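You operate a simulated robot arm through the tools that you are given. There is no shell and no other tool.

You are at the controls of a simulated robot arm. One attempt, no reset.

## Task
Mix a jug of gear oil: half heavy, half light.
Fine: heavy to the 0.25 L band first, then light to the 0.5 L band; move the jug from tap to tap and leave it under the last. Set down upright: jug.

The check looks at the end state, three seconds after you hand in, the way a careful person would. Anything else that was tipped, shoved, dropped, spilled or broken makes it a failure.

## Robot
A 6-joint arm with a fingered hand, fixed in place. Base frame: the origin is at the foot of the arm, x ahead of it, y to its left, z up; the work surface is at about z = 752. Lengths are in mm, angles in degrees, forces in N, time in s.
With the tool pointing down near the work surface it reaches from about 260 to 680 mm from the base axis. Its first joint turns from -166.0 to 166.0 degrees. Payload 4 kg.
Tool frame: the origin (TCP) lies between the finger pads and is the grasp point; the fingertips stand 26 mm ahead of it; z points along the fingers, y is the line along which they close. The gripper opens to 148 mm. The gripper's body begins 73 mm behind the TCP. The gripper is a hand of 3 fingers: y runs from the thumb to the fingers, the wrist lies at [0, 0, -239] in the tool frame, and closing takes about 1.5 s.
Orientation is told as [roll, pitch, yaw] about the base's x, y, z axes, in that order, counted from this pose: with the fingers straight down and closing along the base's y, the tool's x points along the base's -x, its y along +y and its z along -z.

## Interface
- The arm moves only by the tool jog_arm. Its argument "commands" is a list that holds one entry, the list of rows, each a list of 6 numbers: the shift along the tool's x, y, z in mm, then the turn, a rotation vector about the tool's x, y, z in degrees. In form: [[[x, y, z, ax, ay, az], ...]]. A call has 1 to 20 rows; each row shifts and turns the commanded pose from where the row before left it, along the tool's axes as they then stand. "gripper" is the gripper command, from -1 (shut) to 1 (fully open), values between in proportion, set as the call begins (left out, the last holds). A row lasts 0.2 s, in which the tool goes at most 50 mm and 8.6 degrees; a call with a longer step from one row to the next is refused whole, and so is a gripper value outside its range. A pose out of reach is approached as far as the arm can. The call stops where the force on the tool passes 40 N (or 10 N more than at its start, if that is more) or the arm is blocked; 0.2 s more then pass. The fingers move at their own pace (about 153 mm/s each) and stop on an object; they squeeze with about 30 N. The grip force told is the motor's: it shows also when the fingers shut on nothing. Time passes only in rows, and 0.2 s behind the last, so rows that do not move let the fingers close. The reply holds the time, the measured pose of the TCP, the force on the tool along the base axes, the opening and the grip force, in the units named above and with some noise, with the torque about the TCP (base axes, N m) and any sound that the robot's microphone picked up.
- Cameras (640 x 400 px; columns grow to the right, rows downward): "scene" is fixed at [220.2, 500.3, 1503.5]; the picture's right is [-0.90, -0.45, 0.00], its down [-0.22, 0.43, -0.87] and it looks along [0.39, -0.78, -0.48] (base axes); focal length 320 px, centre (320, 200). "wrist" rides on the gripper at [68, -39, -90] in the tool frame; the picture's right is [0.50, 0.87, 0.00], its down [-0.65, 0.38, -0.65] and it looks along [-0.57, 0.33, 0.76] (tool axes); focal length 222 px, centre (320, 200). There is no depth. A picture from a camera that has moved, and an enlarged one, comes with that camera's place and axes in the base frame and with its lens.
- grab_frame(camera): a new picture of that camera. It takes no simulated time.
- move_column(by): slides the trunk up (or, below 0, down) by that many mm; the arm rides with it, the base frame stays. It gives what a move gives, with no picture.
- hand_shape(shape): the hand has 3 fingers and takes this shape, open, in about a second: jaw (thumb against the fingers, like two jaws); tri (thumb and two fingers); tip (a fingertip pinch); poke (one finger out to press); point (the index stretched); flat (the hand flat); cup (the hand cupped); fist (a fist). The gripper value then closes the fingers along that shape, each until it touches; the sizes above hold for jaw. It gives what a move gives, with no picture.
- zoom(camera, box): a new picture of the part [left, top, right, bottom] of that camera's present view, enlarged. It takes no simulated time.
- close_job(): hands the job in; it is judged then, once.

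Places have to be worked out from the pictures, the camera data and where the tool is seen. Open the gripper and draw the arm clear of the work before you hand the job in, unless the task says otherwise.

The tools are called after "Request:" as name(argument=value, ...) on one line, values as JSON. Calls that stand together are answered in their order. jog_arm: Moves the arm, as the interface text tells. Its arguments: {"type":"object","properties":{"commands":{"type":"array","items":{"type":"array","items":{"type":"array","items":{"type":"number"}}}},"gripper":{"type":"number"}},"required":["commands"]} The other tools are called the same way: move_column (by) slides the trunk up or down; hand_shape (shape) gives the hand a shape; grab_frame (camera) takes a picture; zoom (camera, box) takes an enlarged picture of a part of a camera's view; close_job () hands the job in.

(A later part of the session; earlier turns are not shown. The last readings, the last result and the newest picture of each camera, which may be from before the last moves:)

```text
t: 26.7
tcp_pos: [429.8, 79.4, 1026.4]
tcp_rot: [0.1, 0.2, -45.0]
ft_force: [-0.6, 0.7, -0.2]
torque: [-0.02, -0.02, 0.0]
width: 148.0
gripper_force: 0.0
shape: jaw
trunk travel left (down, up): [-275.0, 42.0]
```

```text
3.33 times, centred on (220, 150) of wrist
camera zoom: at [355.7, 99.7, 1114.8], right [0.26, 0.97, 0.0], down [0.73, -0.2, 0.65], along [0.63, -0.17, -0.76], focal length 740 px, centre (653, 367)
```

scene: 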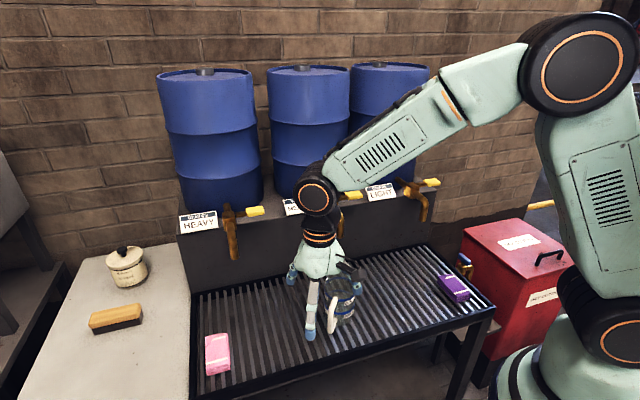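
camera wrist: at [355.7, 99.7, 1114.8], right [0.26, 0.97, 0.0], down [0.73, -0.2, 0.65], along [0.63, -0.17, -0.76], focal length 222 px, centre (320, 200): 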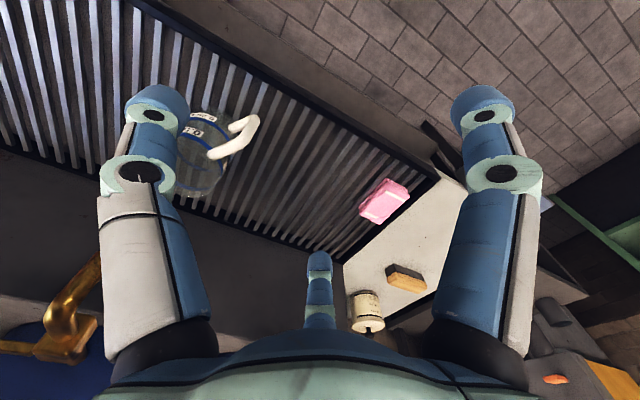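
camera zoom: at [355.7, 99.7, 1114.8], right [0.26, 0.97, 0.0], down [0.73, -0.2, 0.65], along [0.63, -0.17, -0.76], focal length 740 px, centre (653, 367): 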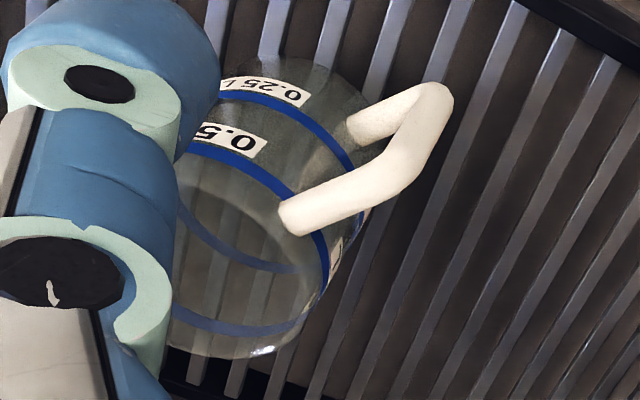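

The jug axis is now at about (464, -111) with the handle at azimuth ≈ 97°. I move over it and yaw by +32° so the fingers come down clear of the handle and the MEDIUM spout.

Request:
jog_arm(commands=[[[0, 0, 0, 0, 0, -8], [0, 0, 0, 0, 0, -8], [0, 0, 0, 0, 0, -8], [0, 0, 0, 0, 0, -8]]])

Request:
jog_arm(commands=[[[-15.2, -35.5, 0, 0, 0, 0], [-15.2, -35.5, 0, 0, 0, 0], [-15.2, -35.5, 0, 0, 0, 0], [-15.2, -35.5, 0, 0, 0, 0], [-15.2, -35.5, 0, 0, 0, 0]]])

Request:
grab_frame(camera="wrist")

Request:
zoom(camera="scene", box=[270, 190, 430, 340])

```text
t: 27.7
tcp_pos: [429.6, 80.8, 1026.8]
tcp_rot: [0.1, 0.0, -12.9]
ft_force: [0.2, -0.1, 0.9]
torque: [0.02, -0.03, -0.02]
width: 147.9
gripper_force: 0.0
shape: jaw
trunk travel left (down, up): [-275.0, 42.0]
```

```text
t: 28.9
tcp_pos: [468.3, -108.2, 1027.3]
tcp_rot: [-0.1, 0.0, -13.0]
ft_force: [0.1, 0.2, -0.8]
torque: [0.0, 0.0, -0.02]
width: 147.6
gripper_force: 0.0
shape: jaw
trunk travel left (down, up): [-275.0, 42.0]
```

```text
taken
camera wrist: at [395.0, -131.3, 1116.5], right [-0.29, 0.96, 0.0], down [0.72, 0.22, 0.65], along [0.63, 0.19, -0.76], focal length 222 px, centre (320, 200)
```

wrist: 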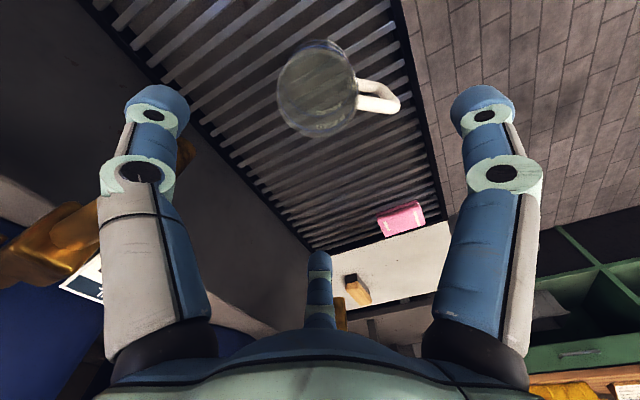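

```text
2.67 times, centred on (350, 265) of scene
camera zoom: at [220.2, 500.3, 1503.5], right [-0.9, -0.45, 0.0], down [-0.22, 0.43, -0.87], along [0.39, -0.78, -0.48], focal length 854 px, centre (240, 27)
```

zoom: 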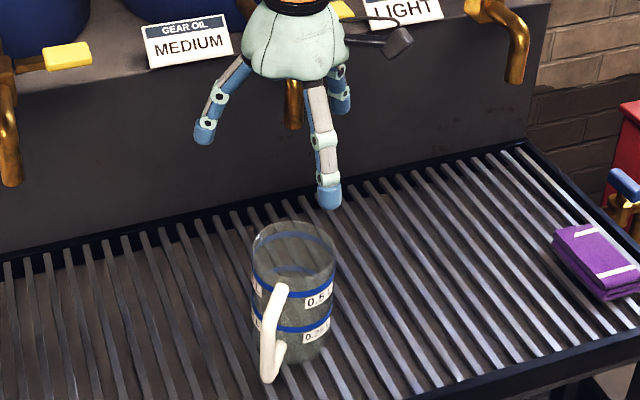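

Request:
zoom(camera="wrist", box=[240, 20, 440, 145])

Request:
zoom(camera="scene", box=[310, 260, 410, 340])

```text
3.20 times, centred on (340, 82) of wrist
camera zoom: at [395.0, -131.3, 1116.5], right [-0.29, 0.96, 0.0], down [0.72, 0.22, 0.65], along [0.63, 0.19, -0.76], focal length 711 px, centre (256, 576)
```

zoom: 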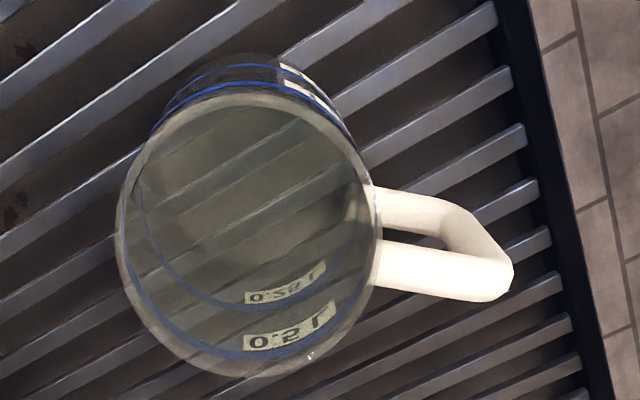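

```text
5.00 times, centred on (360, 300) of scene
camera zoom: at [220.2, 500.3, 1503.5], right [-0.9, -0.45, 0.0], down [-0.22, 0.43, -0.87], along [0.39, -0.78, -0.48], focal length 1601 px, centre (120, -300)
```

zoom: 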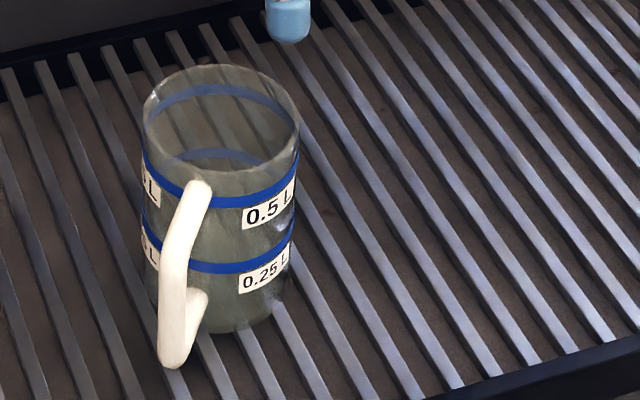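

Both views agree on the jug axis at (463, -114) and the handle at azimuth 97°. I centre the hand, descend to just above the rim and check.

Request:
jog_arm(commands=[[[3.9, -6.8, 25, 0, 0, 0], [0, 0, 30, 0, 0, 0], [0, 0, 30, 0, 0, 0], [0, 0, 30, 0, 0, 0]]])

Request:
grab_frame(camera="wrist")

Request:
zoom(camera="scene", box=[280, 220, 440, 340])

```text
t: 29.9
tcp_pos: [460.4, -116.8, 910.7]
tcp_rot: [0.0, 0.0, -13.0]
ft_force: [-0.5, -0.5, 0.3]
torque: [0.01, 0.01, -0.03]
width: 148.0
gripper_force: 0.1
shape: jaw
trunk travel left (down, up): [-275.0, 42.0]
```

```text
taken
camera wrist: at [387.1, -140.5, 999.3], right [-0.29, 0.96, 0.0], down [0.72, 0.22, 0.65], along [0.63, 0.19, -0.76], focal length 222 px, centre (320, 200)
```

wrist: 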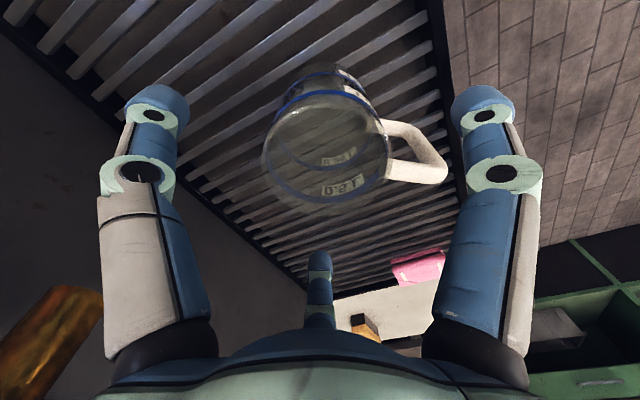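

```text
3.33 times, centred on (360, 280) of scene
camera zoom: at [220.2, 500.3, 1503.5], right [-0.9, -0.45, 0.0], down [-0.22, 0.43, -0.87], along [0.39, -0.78, -0.48], focal length 1067 px, centre (187, -67)
```

zoom: 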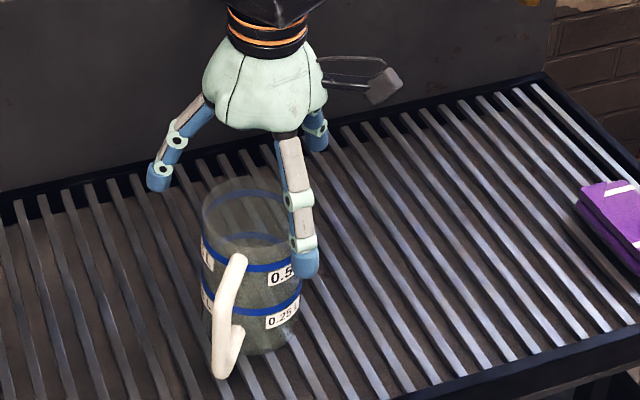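

The hand is centred over the jug and the handle lies clear between two fingers. I descend 90 mm and look before closing.

Request:
jog_arm(commands=[[[0, 0, 22, 0, 0, 0], [0, 0, 22, 0, 0, 0], [0, 0, 22, 0, 0, 0], [0, 0, 22, 0, 0, 0]]])

Request:
grab_frame(camera="wrist")

Request:
zoom(camera="scene", box=[280, 220, 440, 340])

```text
t: 30.9
tcp_pos: [460.7, -114.4, 823.3]
tcp_rot: [0.0, 0.0, -13.0]
ft_force: [1.4, 0.4, 2.6]
torque: [-0.01, -0.04, 0.04]
width: 148.1
gripper_force: 0.1
shape: jaw
trunk travel left (down, up): [-275.0, 42.0]
```

```text
taken
camera wrist: at [386.9, -138.5, 911.8], right [-0.29, 0.96, 0.0], down [0.72, 0.22, 0.66], along [0.63, 0.19, -0.76], focal length 222 px, centre (320, 200)
```

wrist: 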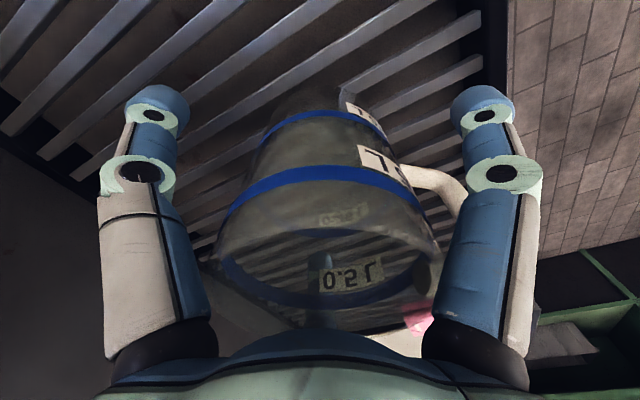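

```text
3.33 times, centred on (360, 280) of scene
camera zoom: at [220.2, 500.3, 1503.5], right [-0.9, -0.45, 0.0], down [-0.22, 0.43, -0.87], along [0.39, -0.78, -0.48], focal length 1067 px, centre (187, -67)
```

zoom: 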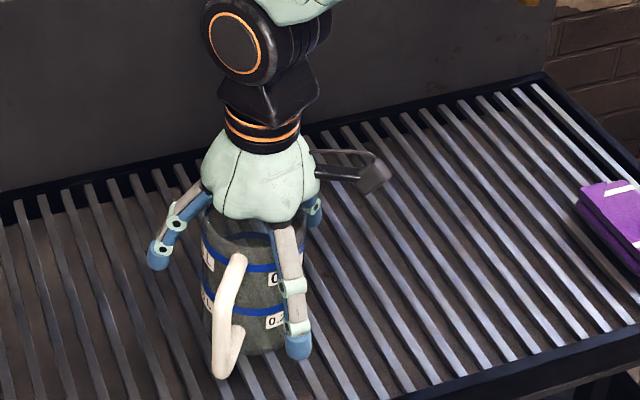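

A 2.6 N upward force hints that the palm is just touching the rim. I raise 8 mm, then close gradually.

Request:
jog_arm(commands=[[[0, 0, -8, 0, 0, 0], [0, 0, 0, 0, 0, 0]]])

Request:
jog_arm(commands=[[[0, 0, 0, 0, 0, 0], [0, 0, 0, 0, 0, 0], [0, 0, 0, 0, 0, 0]]], gripper=0.3)

Request:
grab_frame(camera="wrist")

Request:
zoom(camera="scene", box=[280, 220, 440, 340])

```text
t: 31.5
tcp_pos: [458.8, -114.2, 831.9]
tcp_rot: [-0.1, 0.0, -12.9]
ft_force: [0.2, 0.2, -0.2]
torque: [0.01, 0.01, 0.0]
width: 147.9
gripper_force: 0.1
shape: jaw
trunk travel left (down, up): [-275.0, 42.0]
```

```text
t: 32.3
tcp_pos: [459.4, -114.7, 830.0]
tcp_rot: [0.0, 0.0, -12.9]
ft_force: [0.3, 0.0, 0.2]
torque: [-0.01, -0.01, 0.01]
width: 96.4
gripper_force: 0.0
shape: jaw
trunk travel left (down, up): [-275.0, 42.0]
```

```text
taken
camera wrist: at [385.9, -138.1, 919.7], right [-0.29, 0.96, 0.0], down [0.72, 0.22, 0.65], along [0.63, 0.19, -0.76], focal length 222 px, centre (320, 200)
```

wrist: 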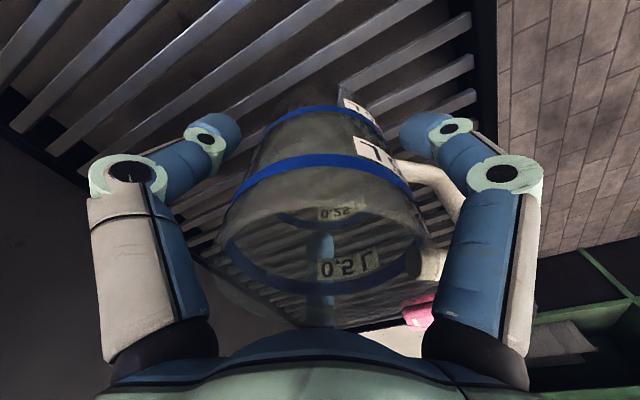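

```text
3.33 times, centred on (360, 280) of scene
camera zoom: at [220.2, 500.3, 1503.5], right [-0.9, -0.45, 0.0], down [-0.22, 0.43, -0.87], along [0.39, -0.78, -0.48], focal length 1067 px, centre (187, -67)
```

zoom: 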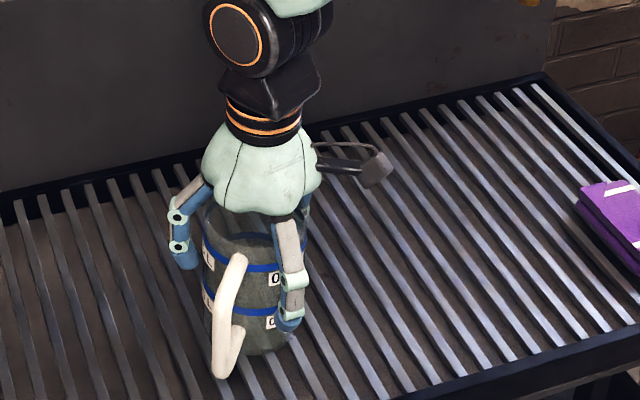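

The fingers surround the jug evenly. I close until they grip.

Request:
jog_arm(commands=[[[0, 0, 0, 0, 0, 0], [0, 0, 0, 0, 0, 0], [0, 0, 0, 0, 0, 0], [0, 0, 0, 0, 0, 0]]], gripper=-1)

Request:
grab_frame(camera="wrist")

Request:
zoom(camera="scene", box=[280, 220, 440, 340])

```text
t: 33.3
tcp_pos: [459.6, -113.9, 832.5]
tcp_rot: [0.0, -0.1, -13.0]
ft_force: [-0.6, 0.1, 0.2]
torque: [-0.05, 0.01, -0.01]
width: 75.2
gripper_force: 29.1
shape: jaw
trunk travel left (down, up): [-275.0, 42.0]
```

```text
taken
camera wrist: at [385.9, -138.1, 919.6], right [-0.29, 0.96, 0.0], down [0.72, 0.22, 0.65], along [0.63, 0.19, -0.76], focal length 222 px, centre (320, 200)
```

wrist: 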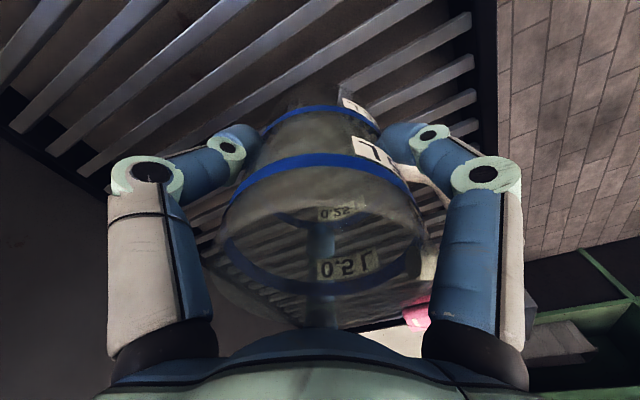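

```text
3.33 times, centred on (360, 280) of scene
camera zoom: at [220.2, 500.3, 1503.5], right [-0.9, -0.45, 0.0], down [-0.22, 0.43, -0.87], along [0.39, -0.78, -0.48], focal length 1067 px, centre (187, -67)
```

zoom: 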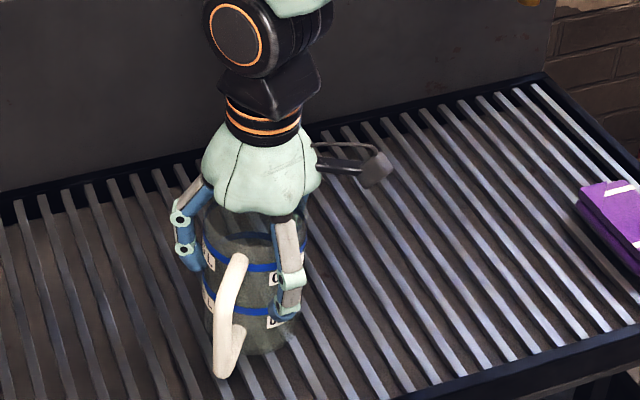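

Firm grip at 75 mm width and the jug did not move. I lift 20 mm and check the weight and attitude.

Request:
jog_arm(commands=[[[0, 0, -10, 0, 0, 0], [0, 0, -10, 0, 0, 0], [0, 0, 0, 0, 0, 0]]])

Request:
grab_frame(camera="wrist")

Request:
zoom(camera="scene", box=[280, 220, 440, 340])

```text
t: 34.1
tcp_pos: [457.5, -114.4, 852.6]
tcp_rot: [0.0, 0.0, -13.0]
ft_force: [0.0, 0.0, -2.4]
torque: [-0.04, 0.01, -0.05]
width: 75.0
gripper_force: 29.7
shape: jaw
trunk travel left (down, up): [-275.0, 42.0]
```

```text
taken
camera wrist: at [384.1, -138.0, 940.4], right [-0.29, 0.96, 0.0], down [0.72, 0.22, 0.65], along [0.63, 0.19, -0.76], focal length 222 px, centre (320, 200)
```

wrist: 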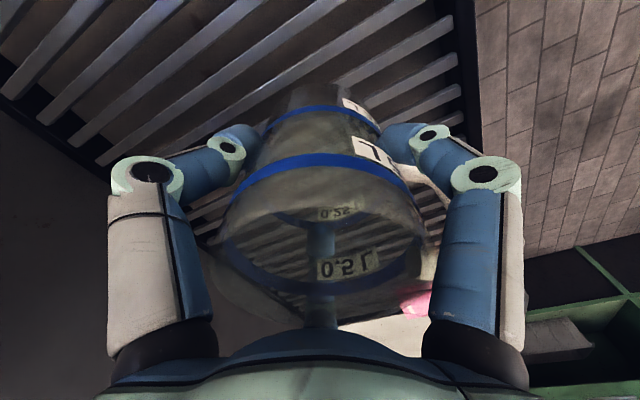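

```text
3.33 times, centred on (360, 280) of scene
camera zoom: at [220.2, 500.3, 1503.5], right [-0.9, -0.45, 0.0], down [-0.22, 0.43, -0.87], along [0.39, -0.78, -0.48], focal length 1067 px, centre (187, -67)
```

zoom: 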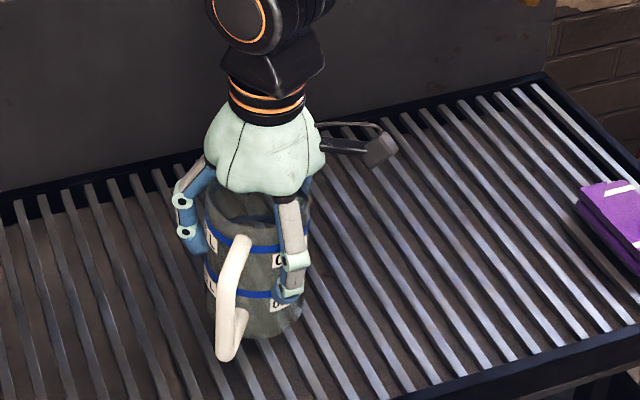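

The jug is held firmly and upright and weighs only about 2.4 N. I lift a little more and carry it to a point about 85 mm out from the HEAVY spout, keeping this orientation so the gap between fingers faces the wall.

Request:
jog_arm(commands=[[[0, 0, -10, 0, 0, 0], [0, 0, -10, 0, 0, 0], [-8, 11, 0, 0, 0, 0], [-17, 23, 0, 0, 0, 0], [-22, 30, 0, 0, 0, 0], [-24, 33, 0, 0, 0, 0], [-24, 33, 0, 0, 0, 0], [-24, 33, 0, 0, 0, 0], [-22, 30, 0, 0, 0, 0], [-18, 22.7, 0, 0, 0, 0]]])

Request:
grab_frame(camera="wrist")

Request:
grab_frame(camera="scene")

Request:
zoom(camera="scene", box=[170, 190, 330, 320])

```text
t: 36.3
tcp_pos: [660.6, 60.9, 870.3]
tcp_rot: [0.0, 0.0, -13.1]
ft_force: [0.3, 0.5, -1.8]
torque: [-0.04, 0.06, -0.02]
width: 75.0
gripper_force: 30.1
shape: jaw
trunk travel left (down, up): [-275.0, 42.0]
```

```text
taken
camera wrist: at [587.3, 36.9, 958.6], right [-0.29, 0.96, 0.0], down [0.72, 0.22, 0.65], along [0.63, 0.19, -0.76], focal length 222 px, centre (320, 200)
```

wrist: 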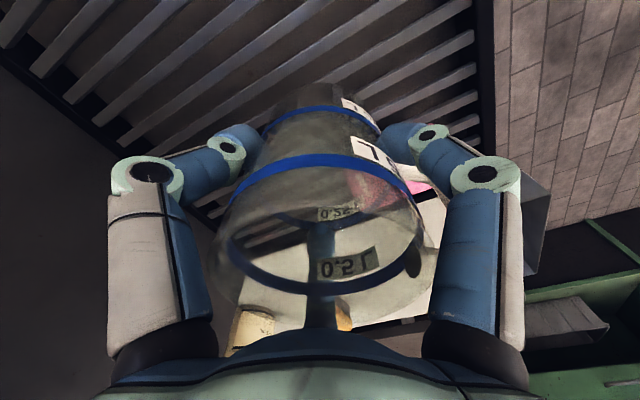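

```text
taken
```

scene: 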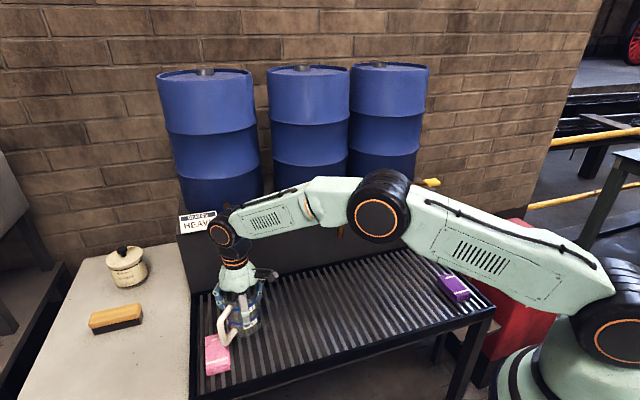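

```text
3.08 times, centred on (250, 255) of scene
camera zoom: at [220.2, 500.3, 1503.5], right [-0.9, -0.45, 0.0], down [-0.22, 0.43, -0.87], along [0.39, -0.78, -0.48], focal length 985 px, centre (535, 31)
```

zoom: 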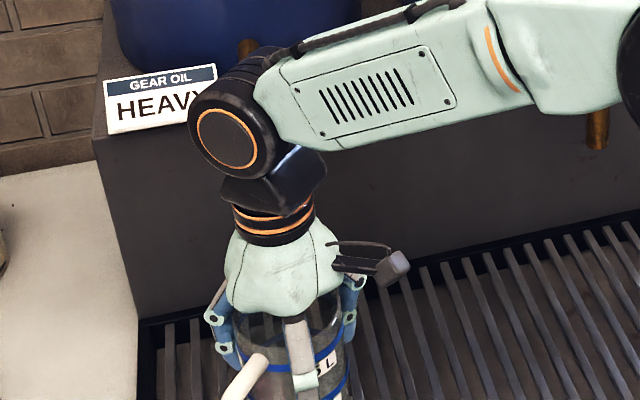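

No contact, but the handle at azimuth 97° would come down close to the pink sponge. I turn the jug +18° to swing the handle away from it, then lower nearly to the grate.

Request:
jog_arm(commands=[[[0, 0, 0, 0, 0, -6], [0, 0, 0, 0, 0, -6], [0, 0, 0, 0, 0, -6], [0, 0, 12, 0, 0, 0], [0, 0, 12, 0, 0, 0], [0, 0, 6, 0, 0, 0], [0, 0, 3, 0, 0, 0]]])

Request:
zoom(camera="scene", box=[180, 270, 300, 370])

```text
t: 37.9
tcp_pos: [662.0, 59.3, 837.7]
tcp_rot: [0.0, -0.1, 5.0]
ft_force: [-1.0, 0.0, -2.0]
torque: [-0.05, -0.01, 0.0]
width: 74.7
gripper_force: 29.9
shape: jaw
trunk travel left (down, up): [-275.0, 42.0]
```

```text
4.00 times, centred on (240, 320) of scene
camera zoom: at [220.2, 500.3, 1503.5], right [-0.9, -0.45, 0.0], down [-0.22, 0.43, -0.87], along [0.39, -0.78, -0.48], focal length 1281 px, centre (640, -280)
```

zoom: 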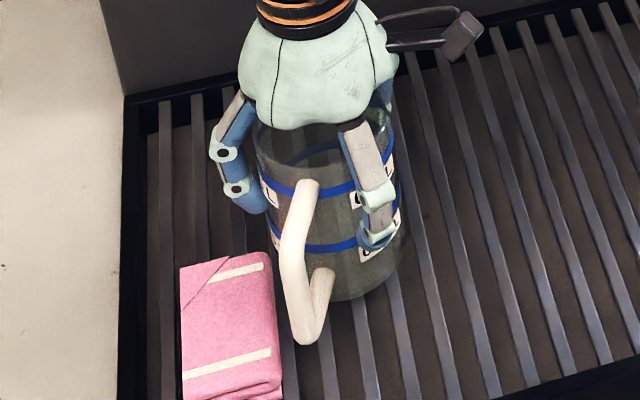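

The handle is close to the pink cloth but clear. I lower the last few millimetres, watching for the weight to leave the tool.

Request:
jog_arm(commands=[[[0, 0, 2, 0, 0, 0], [0, 0, 2, 0, 0, 0]]])

Request:
jog_arm(commands=[[[0, 0, 1, 0, 0, 0], [0, 0, 0.5, 0, 0, 0]]])

```text
t: 38.5
tcp_pos: [661.7, 59.4, 833.7]
tcp_rot: [0.0, 0.0, 5.0]
ft_force: [-0.1, 0.0, -1.7]
torque: [-0.05, -0.03, 0.0]
width: 74.8
gripper_force: 30.1
shape: jaw
trunk travel left (down, up): [-275.0, 42.0]
```

```text
t: 39.1
tcp_pos: [660.9, 59.1, 833.9]
tcp_rot: [0.1, -0.1, 5.1]
ft_force: [0.3, 0.7, -2.3]
torque: [-0.04, 0.0, 0.02]
width: 75.0
gripper_force: 29.7
shape: jaw
trunk travel left (down, up): [-275.0, 42.0]
```

Request:
jog_arm(commands=[[[0, 0, 1, 0, 0, 0], [0, 0, 1, 0, 0, 0]]])

Request:
jog_arm(commands=[[[0, 0, 1, 0, 0, 0]]])

Request:
jog_arm(commands=[[[0, 0, 1, 0, 0, 0]]])

```text
t: 39.7
tcp_pos: [660.4, 59.0, 831.4]
tcp_rot: [0.0, 0.1, 5.0]
ft_force: [0.3, 0.6, -1.4]
torque: [-0.03, -0.03, 0.05]
width: 75.1
gripper_force: 29.5
shape: jaw
trunk travel left (down, up): [-275.0, 42.0]
```

```text
t: 40.1
tcp_pos: [661.6, 59.5, 830.8]
tcp_rot: [0.1, -0.2, 5.0]
ft_force: [-0.3, -1.1, 2.4]
torque: [-0.07, 0.05, -0.03]
width: 75.1
gripper_force: 30.0
shape: jaw
trunk travel left (down, up): [-275.0, 42.0]
```

```text
t: 40.5
tcp_pos: [660.8, 59.5, 829.4]
tcp_rot: [0.0, -0.2, 4.9]
ft_force: [-0.1, -0.9, 8.4]
torque: [-0.1, -0.01, -0.04]
width: 75.0
gripper_force: 30.0
shape: jaw
trunk travel left (down, up): [-275.0, 42.0]
```

Contact with the grate is made (8 N). I ease up 1.5 mm, then loosen the fingers into an open cage around the jug.

Request:
jog_arm(commands=[[[0, 0, -1.5, 0, 0, 0], [0, 0, 0, 0, 0, 0]]])

Request:
jog_arm(commands=[[[0, 0, 0, 0, 0, 0], [0, 0, 0, 0, 0, 0], [0, 0, 0, 0, 0, 0]]], gripper=0.35)

Request:
grab_frame(camera="wrist")

Request:
zoom(camera="scene", box=[180, 250, 300, 350])

```text
t: 41.1
tcp_pos: [659.9, 59.4, 831.0]
tcp_rot: [0.0, 0.0, 4.9]
ft_force: [-0.4, -1.1, 0.4]
torque: [-0.08, -0.02, -0.03]
width: 74.9
gripper_force: 29.9
shape: jaw
trunk travel left (down, up): [-275.0, 42.0]
```

```text
t: 41.9
tcp_pos: [661.0, 61.0, 831.0]
tcp_rot: [0.1, 0.1, 5.0]
ft_force: [-0.3, -0.5, 0.5]
torque: [0.01, 0.0, 0.02]
width: 99.2
gripper_force: 0.0
shape: jaw
trunk travel left (down, up): [-275.0, 42.0]
```

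```text
taken
camera wrist: at [597.8, 14.7, 919.6], right [-0.57, 0.82, 0.0], down [0.62, 0.43, 0.65], along [0.54, 0.37, -0.76], focal length 222 px, centre (320, 200)
```

wrist: 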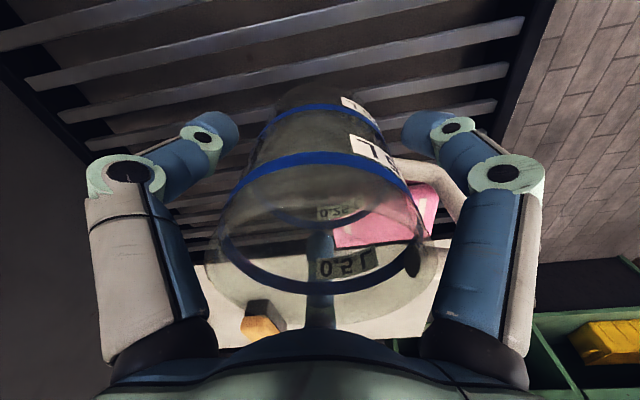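

```text
4.00 times, centred on (240, 300) of scene
camera zoom: at [220.2, 500.3, 1503.5], right [-0.9, -0.45, 0.0], down [-0.22, 0.43, -0.87], along [0.39, -0.78, -0.48], focal length 1281 px, centre (640, -200)
```

zoom: 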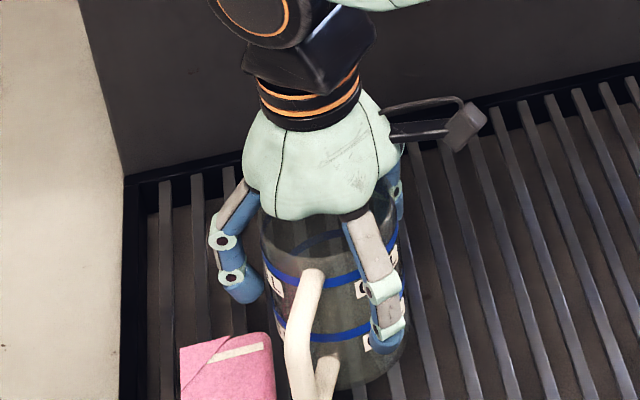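

The jug stands free within the loose cage. I raise 14 mm and lean the hand 30° away from the wall about the fingertip centre, watching the force.

Request:
jog_arm(commands=[[[0, 0, -7, 0, 0, 0], [0, 0, -7, 0, 0, 0], [1.35, 1.61, 0, 4.6, -3.86, 0], [1.35, 1.61, 0, 4.6, -3.86, 0], [1.35, 1.61, 0, 4.6, -3.86, 0]]])

Request:
grab_frame(camera="wrist")

Request:
zoom(camera="scene", box=[180, 250, 300, 350])

```text
t: 43.1
tcp_pos: [657.3, 62.3, 844.5]
tcp_rot: [-14.1, -11.5, 6.4]
ft_force: [-0.1, -1.0, 0.2]
torque: [-0.02, 0.0, 0.0]
width: 99.5
gripper_force: 0.0
shape: jaw
trunk travel left (down, up): [-275.0, 42.0]
```

```text
taken
camera wrist: at [574.8, 36.8, 924.3], right [-0.54, 0.79, -0.31], down [0.47, 0.58, 0.66], along [0.7, 0.21, -0.68], focal length 222 px, centre (320, 200)
```

wrist: 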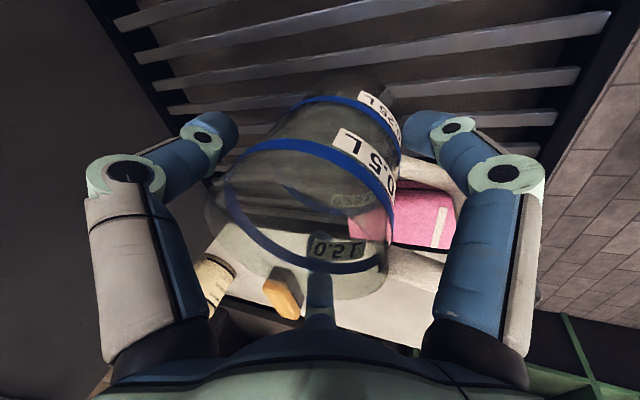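

```text
4.00 times, centred on (240, 300) of scene
camera zoom: at [220.2, 500.3, 1503.5], right [-0.9, -0.45, 0.0], down [-0.22, 0.43, -0.87], along [0.39, -0.78, -0.48], focal length 1281 px, centre (640, -200)
```

zoom: 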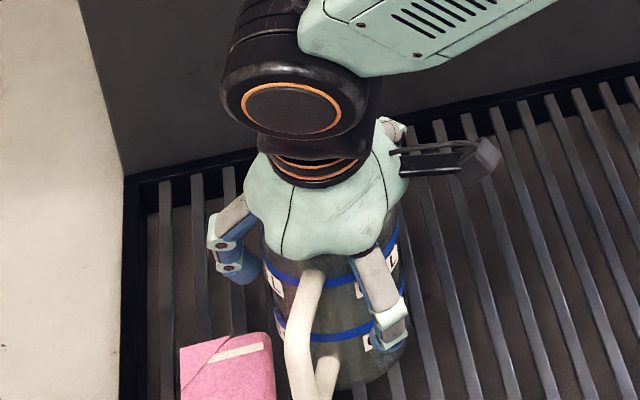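

No contact at 18° lean. I continue to 30°.

Request:
jog_arm(commands=[[[1.35, 1.61, 0, 4.6, -3.86, 0], [1.35, 1.61, 0, 4.6, -3.86, 0]]])

Request:
grab_frame(camera="wrist")

Request:
zoom(camera="scene", box=[180, 220, 300, 340])

```text
t: 43.7
tcp_pos: [654.4, 65.4, 841.9]
tcp_rot: [-23.9, -18.8, 8.9]
ft_force: [0.2, -0.7, -0.3]
torque: [-0.02, 0.0, 0.01]
width: 99.6
gripper_force: 0.0
shape: jaw
trunk travel left (down, up): [-275.0, 42.0]
```

```text
taken
camera wrist: at [561.0, 51.4, 912.0], right [-0.48, 0.73, -0.49], down [0.37, 0.68, 0.63], along [0.79, 0.12, -0.6], focal length 222 px, centre (320, 200)
```

wrist: 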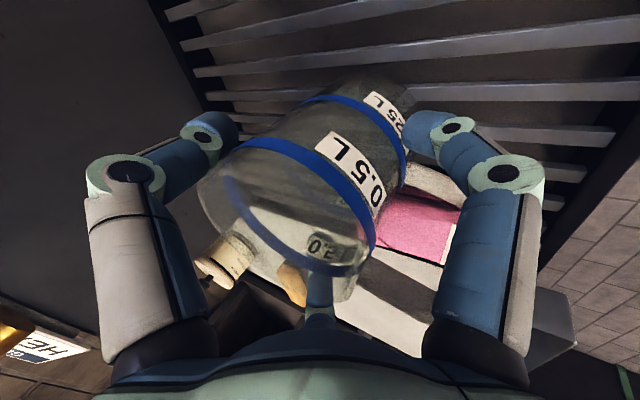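

```text
3.33 times, centred on (240, 280) of scene
camera zoom: at [220.2, 500.3, 1503.5], right [-0.9, -0.45, 0.0], down [-0.22, 0.43, -0.87], along [0.39, -0.78, -0.48], focal length 1067 px, centre (587, -67)
```

zoom: 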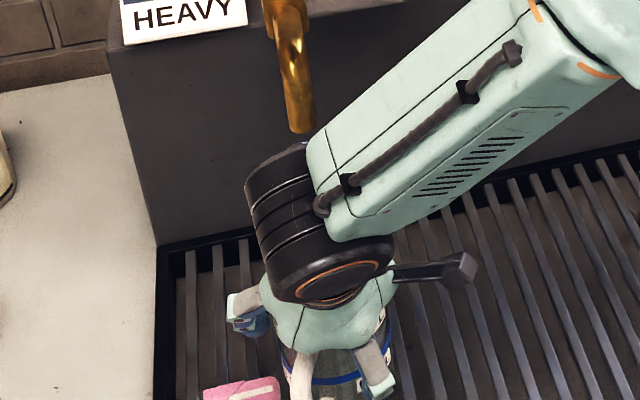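

The hand leans 30° with the jug loosely caged and the spout in clear view. I slide 40 mm toward the wall along the slats and check.

Request:
jog_arm(commands=[[[-4.46, -5.3, 4, 0, 0, 0], [-4.46, -5.3, 4, 0, 0, 0], [-4.46, -5.3, 4, 0, 0, 0], [-4.46, -5.3, 4, 0, 0, 0], [-4.46, -5.3, 4, 0, 0, 0]]])

Request:
grab_frame(camera="wrist")

Request:
zoom(camera="scene", box=[180, 220, 300, 340])

```text
t: 44.9
tcp_pos: [682.2, 38.6, 842.5]
tcp_rot: [-23.9, -18.8, 9.1]
ft_force: [-0.1, 0.7, 0.0]
torque: [0.02, 0.02, 0.02]
width: 100.0
gripper_force: 0.1
shape: jaw
trunk travel left (down, up): [-275.0, 42.0]
```

```text
taken
camera wrist: at [589.7, 23.6, 911.8], right [-0.48, 0.73, -0.49], down [0.38, 0.68, 0.63], along [0.79, 0.12, -0.6], focal length 222 px, centre (320, 200)
```

wrist: 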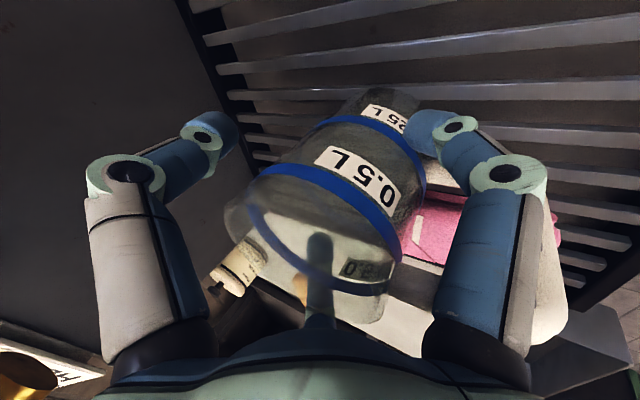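

```text
3.33 times, centred on (240, 280) of scene
camera zoom: at [220.2, 500.3, 1503.5], right [-0.9, -0.45, 0.0], down [-0.22, 0.43, -0.87], along [0.39, -0.78, -0.48], focal length 1067 px, centre (587, -67)
```

zoom: 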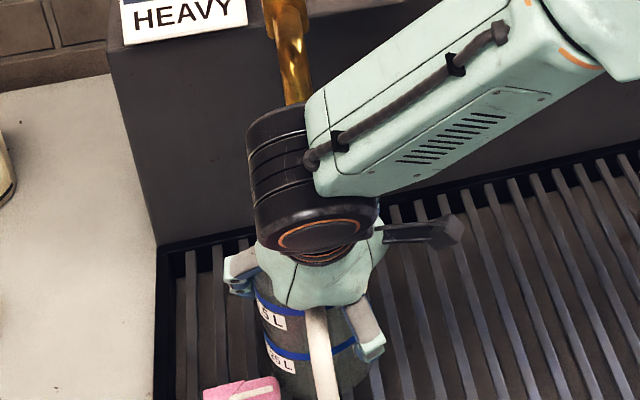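

The jug slides along inside the cage, upright, with negligible force. I continue 25 mm more.

Request:
jog_arm(commands=[[[-4.46, -5.3, 4, 0, 0, 0], [-4.46, -5.3, 4, 0, 0, 0], [-4.46, -5.3, 4, 0, 0, 0]]])

Request:
grab_frame(camera="wrist")

Request:
zoom(camera="scene", box=[180, 220, 300, 340])

```text
t: 45.7
tcp_pos: [699.3, 21.2, 843.6]
tcp_rot: [-24.0, -18.8, 9.0]
ft_force: [-1.2, 0.2, -0.6]
torque: [0.0, 0.0, -0.02]
width: 100.2
gripper_force: 0.1
shape: jaw
trunk travel left (down, up): [-275.0, 42.0]
```

```text
taken
camera wrist: at [606.3, 6.6, 913.3], right [-0.48, 0.73, -0.49], down [0.38, 0.68, 0.63], along [0.79, 0.12, -0.6], focal length 222 px, centre (320, 200)
```

wrist: 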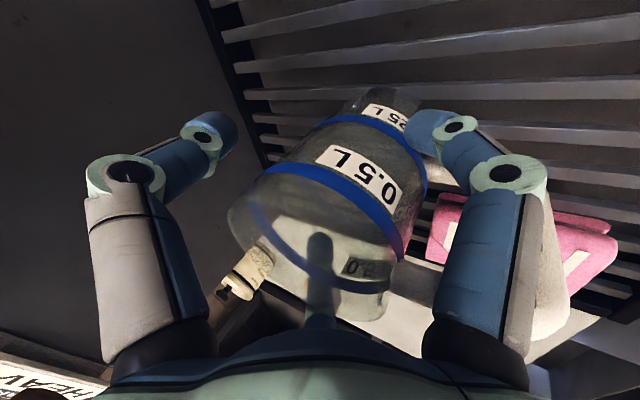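

```text
3.33 times, centred on (240, 280) of scene
camera zoom: at [220.2, 500.3, 1503.5], right [-0.9, -0.45, 0.0], down [-0.22, 0.43, -0.87], along [0.39, -0.78, -0.48], focal length 1067 px, centre (587, -67)
```

zoom: 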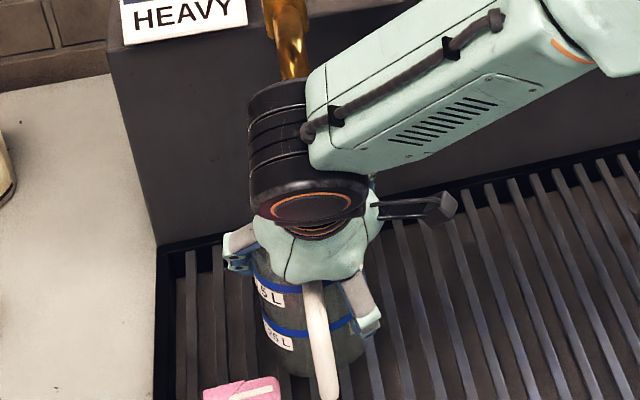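

The jug lags the hand by about 18 mm. It is now near (702, 35), still about 40 mm out from the spout line. To keep the palm clear of the spout I raise 8 mm and lean 8° more before going on.

Request:
jog_arm(commands=[[[-2.6, -3.06, -6.93, 0, 0, 0], [0.9, 1.05, 0, 3.06, -2.57, 0], [0.9, 1.05, 0, 3.06, -2.57, 0], [-4.06, -4.83, 4.93, 0, 0, 0], [-4.06, -4.83, 4.93, 0, 0, 0]]])

Request:
grab_frame(camera="wrist")

Request:
zoom(camera="scene", box=[180, 220, 300, 340])

```text
t: 46.9
tcp_pos: [709.6, 13.0, 848.2]
tcp_rot: [-31.0, -23.4, 11.4]
ft_force: [-0.1, 0.0, 1.1]
torque: [0.0, 0.16, -0.04]
width: 100.9
gripper_force: 0.1
shape: jaw
trunk travel left (down, up): [-275.0, 42.0]
```

```text
taken
camera wrist: at [609.0, 5.1, 910.5], right [-0.43, 0.67, -0.61], down [0.32, 0.74, 0.6], along [0.85, 0.06, -0.53], focal length 222 px, centre (320, 200)
```

wrist: 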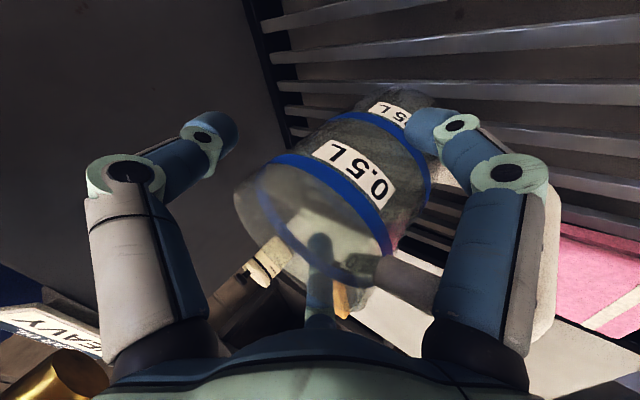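

```text
3.33 times, centred on (240, 280) of scene
camera zoom: at [220.2, 500.3, 1503.5], right [-0.9, -0.45, 0.0], down [-0.22, 0.43, -0.87], along [0.39, -0.78, -0.48], focal length 1067 px, centre (587, -67)
```

zoom: 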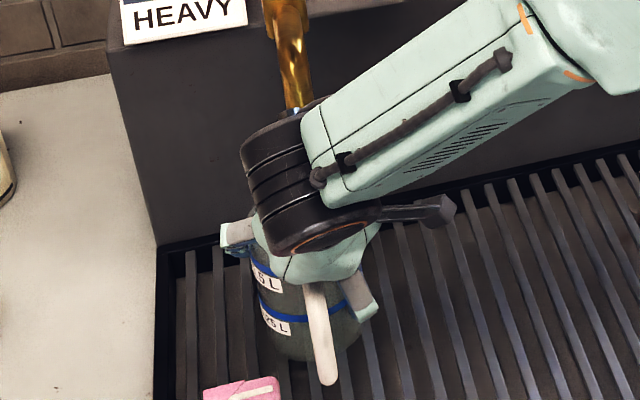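

The jug remains upright. I zoom in to measure where its base stands against the spot under the spout.

Request:
zoom(camera="scene", box=[190, 270, 260, 340])

Request:
zoom(camera="wrist", box=[200, 60, 460, 340])

```text
5.71 times, centred on (225, 305) of scene
camera zoom: at [220.2, 500.3, 1503.5], right [-0.9, -0.45, 0.0], down [-0.22, 0.43, -0.87], along [0.39, -0.78, -0.48], focal length 1830 px, centre (863, -400)
```

zoom: 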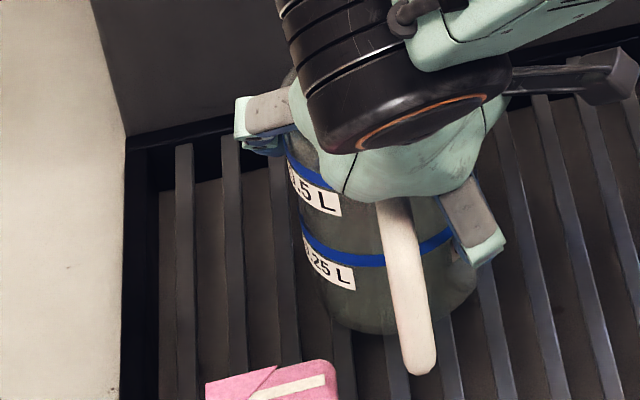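

```text
1.43 times, centred on (330, 200) of wrist
camera zoom: at [609.0, 5.1, 910.5], right [-0.43, 0.67, -0.61], down [0.32, 0.74, 0.6], along [0.85, 0.06, -0.53], focal length 317 px, centre (306, 200)
```

zoom: 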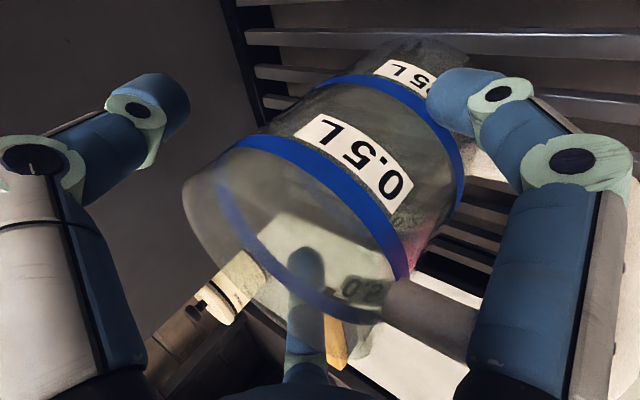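

The jug's base is near (726, 23): about 16 mm out and 17 mm to the +row side of the spot under the spout. I nudge the cage 17 mm toward -row, then 10 mm inward.

Request:
jog_arm(commands=[[[4.4, -3.7, 0, 0, 0, 0], [4.4, -3.7, 0, 0, 0, 0], [4.4, -3.7, 0, 0, 0, 0], [-2.53, -3.02, 3.08, 0, 0, 0], [-2.53, -3.02, 3.08, 0, 0, 0]]])

Request:
zoom(camera="scene", box=[190, 270, 260, 340])

Request:
grab_frame(camera="wrist")

```text
t: 48.1
tcp_pos: [704.7, -7.1, 849.0]
tcp_rot: [-30.9, -23.4, 11.5]
ft_force: [-0.6, 0.6, -0.7]
torque: [0.01, 0.06, 0.0]
width: 101.2
gripper_force: 0.1
shape: jaw
trunk travel left (down, up): [-275.0, 42.0]
```

```text
5.71 times, centred on (225, 305) of scene
camera zoom: at [220.2, 500.3, 1503.5], right [-0.9, -0.45, 0.0], down [-0.22, 0.43, -0.87], along [0.39, -0.78, -0.48], focal length 1830 px, centre (863, -400)
```

zoom: 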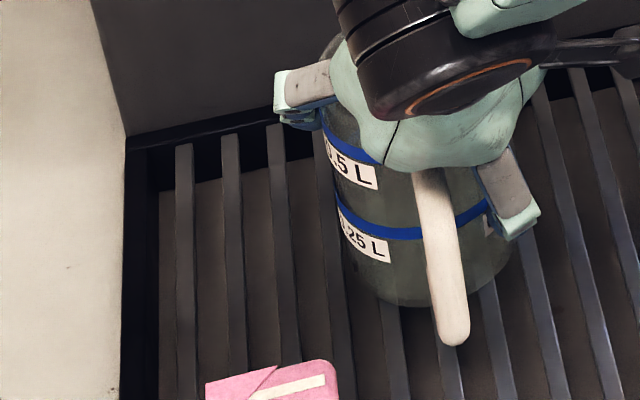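

```text
taken
camera wrist: at [604.1, -15.6, 911.0], right [-0.42, 0.67, -0.61], down [0.32, 0.74, 0.6], along [0.85, 0.06, -0.53], focal length 222 px, centre (320, 200)
```

wrist: 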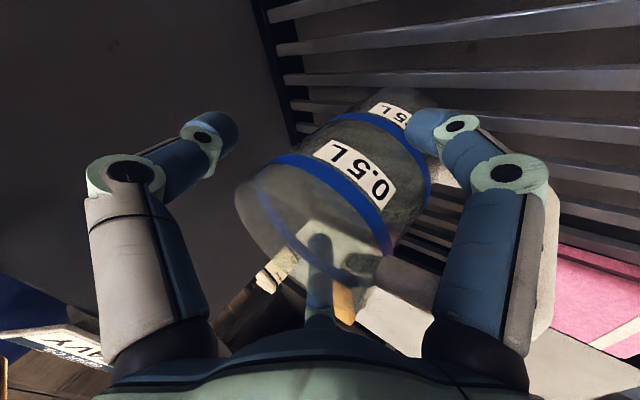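

The jug base now projects right onto the spot under the HEAVY spout. I open the fingers fully and check, then withdraw along the leaning axis.

Request:
jog_arm(commands=[[[0, 0, 0, 0, 0, 0], [0, 0, 0, 0, 0, 0], [0, 0, 0, 0, 0, 0]]], gripper=1)

Request:
grab_frame(camera="wrist")

Request:
zoom(camera="scene", box=[190, 270, 260, 340])

```text
t: 48.9
tcp_pos: [703.4, -8.0, 850.1]
tcp_rot: [-30.8, -23.4, 11.4]
ft_force: [-0.3, -0.4, 0.3]
torque: [-0.03, -0.01, 0.03]
width: 147.5
gripper_force: 0.1
shape: jaw
trunk travel left (down, up): [-275.0, 42.0]
```

```text
taken
camera wrist: at [604.1, -15.5, 911.2], right [-0.43, 0.67, -0.61], down [0.32, 0.74, 0.6], along [0.85, 0.06, -0.53], focal length 222 px, centre (320, 200)
```

wrist: 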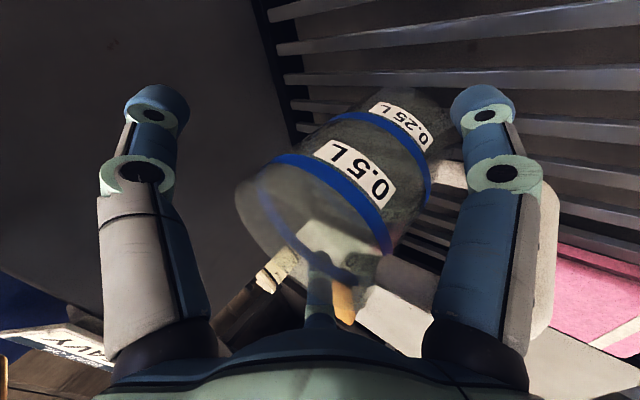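

```text
5.71 times, centred on (225, 305) of scene
camera zoom: at [220.2, 500.3, 1503.5], right [-0.9, -0.45, 0.0], down [-0.22, 0.43, -0.87], along [0.39, -0.78, -0.48], focal length 1830 px, centre (863, -400)
```

zoom: 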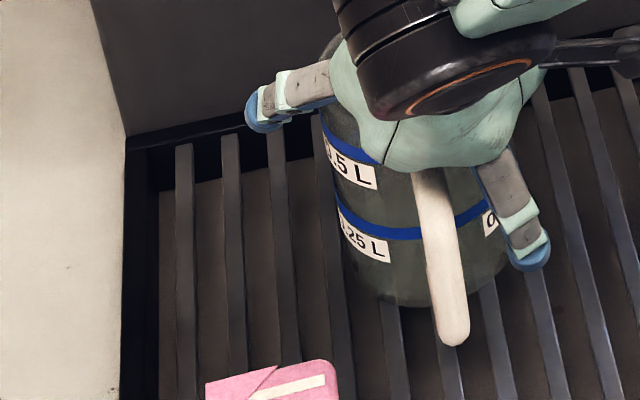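

The jug did not move. I withdraw along the tool axis.

Request:
jog_arm(commands=[[[0, 0, -10, 0, 0, 0], [0, 0, -15, 0, 0, 0], [0, 0, -25, 0, 0, 0], [0, 0, -30, 0, 0, 0], [0, 0, -30, 0, 0, 0], [0, 0, -30, 0, 0, 0]]])

Request:
grab_frame(camera="wrist")

Request:
zoom(camera="scene", box=[160, 180, 320, 340])

```text
t: 50.3
tcp_pos: [640.5, 52.1, 962.7]
tcp_rot: [-30.9, -23.4, 11.5]
ft_force: [-0.3, 0.0, -0.4]
torque: [0.03, 0.01, 0.0]
width: 147.9
gripper_force: 0.0
shape: jaw
trunk travel left (down, up): [-275.0, 42.0]
```

```text
taken
camera wrist: at [541.1, 43.6, 1022.9], right [-0.42, 0.67, -0.61], down [0.32, 0.74, 0.6], along [0.85, 0.06, -0.53], focal length 222 px, centre (320, 200)
```

wrist: 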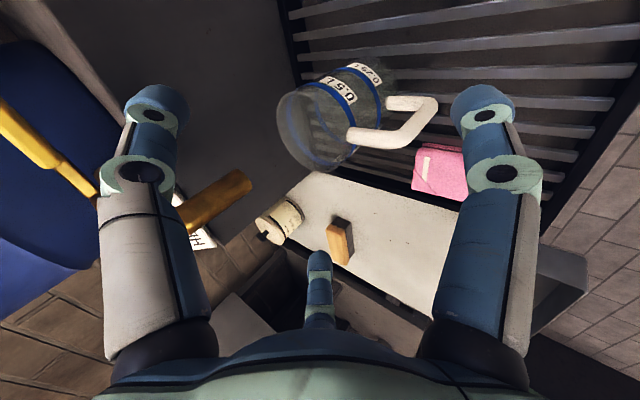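

```text
2.50 times, centred on (240, 260) of scene
camera zoom: at [220.2, 500.3, 1503.5], right [-0.9, -0.45, 0.0], down [-0.22, 0.43, -0.87], along [0.39, -0.78, -0.48], focal length 800 px, centre (520, 50)
```

zoom: 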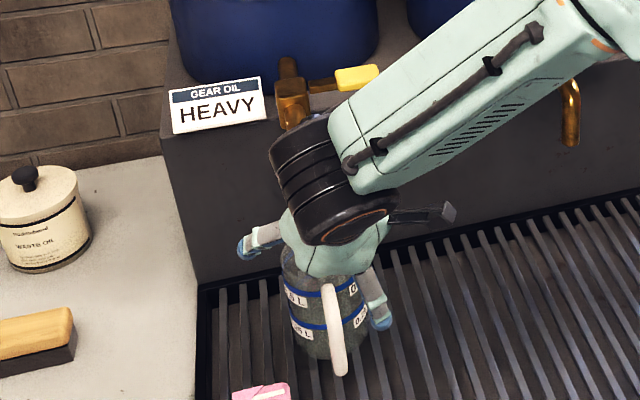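

Request:
zoom(camera="wrist", box=[180, 60, 400, 240])

```text
2.22 times, centred on (290, 150) of wrist
camera zoom: at [541.1, 43.6, 1022.9], right [-0.42, 0.67, -0.61], down [0.32, 0.74, 0.6], along [0.85, 0.06, -0.53], focal length 494 px, centre (387, 311)
```

zoom: 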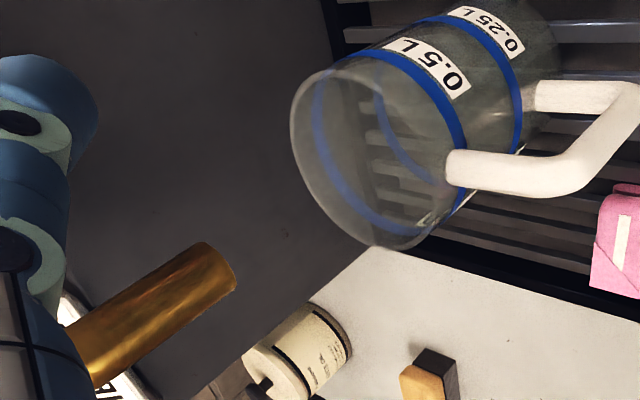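

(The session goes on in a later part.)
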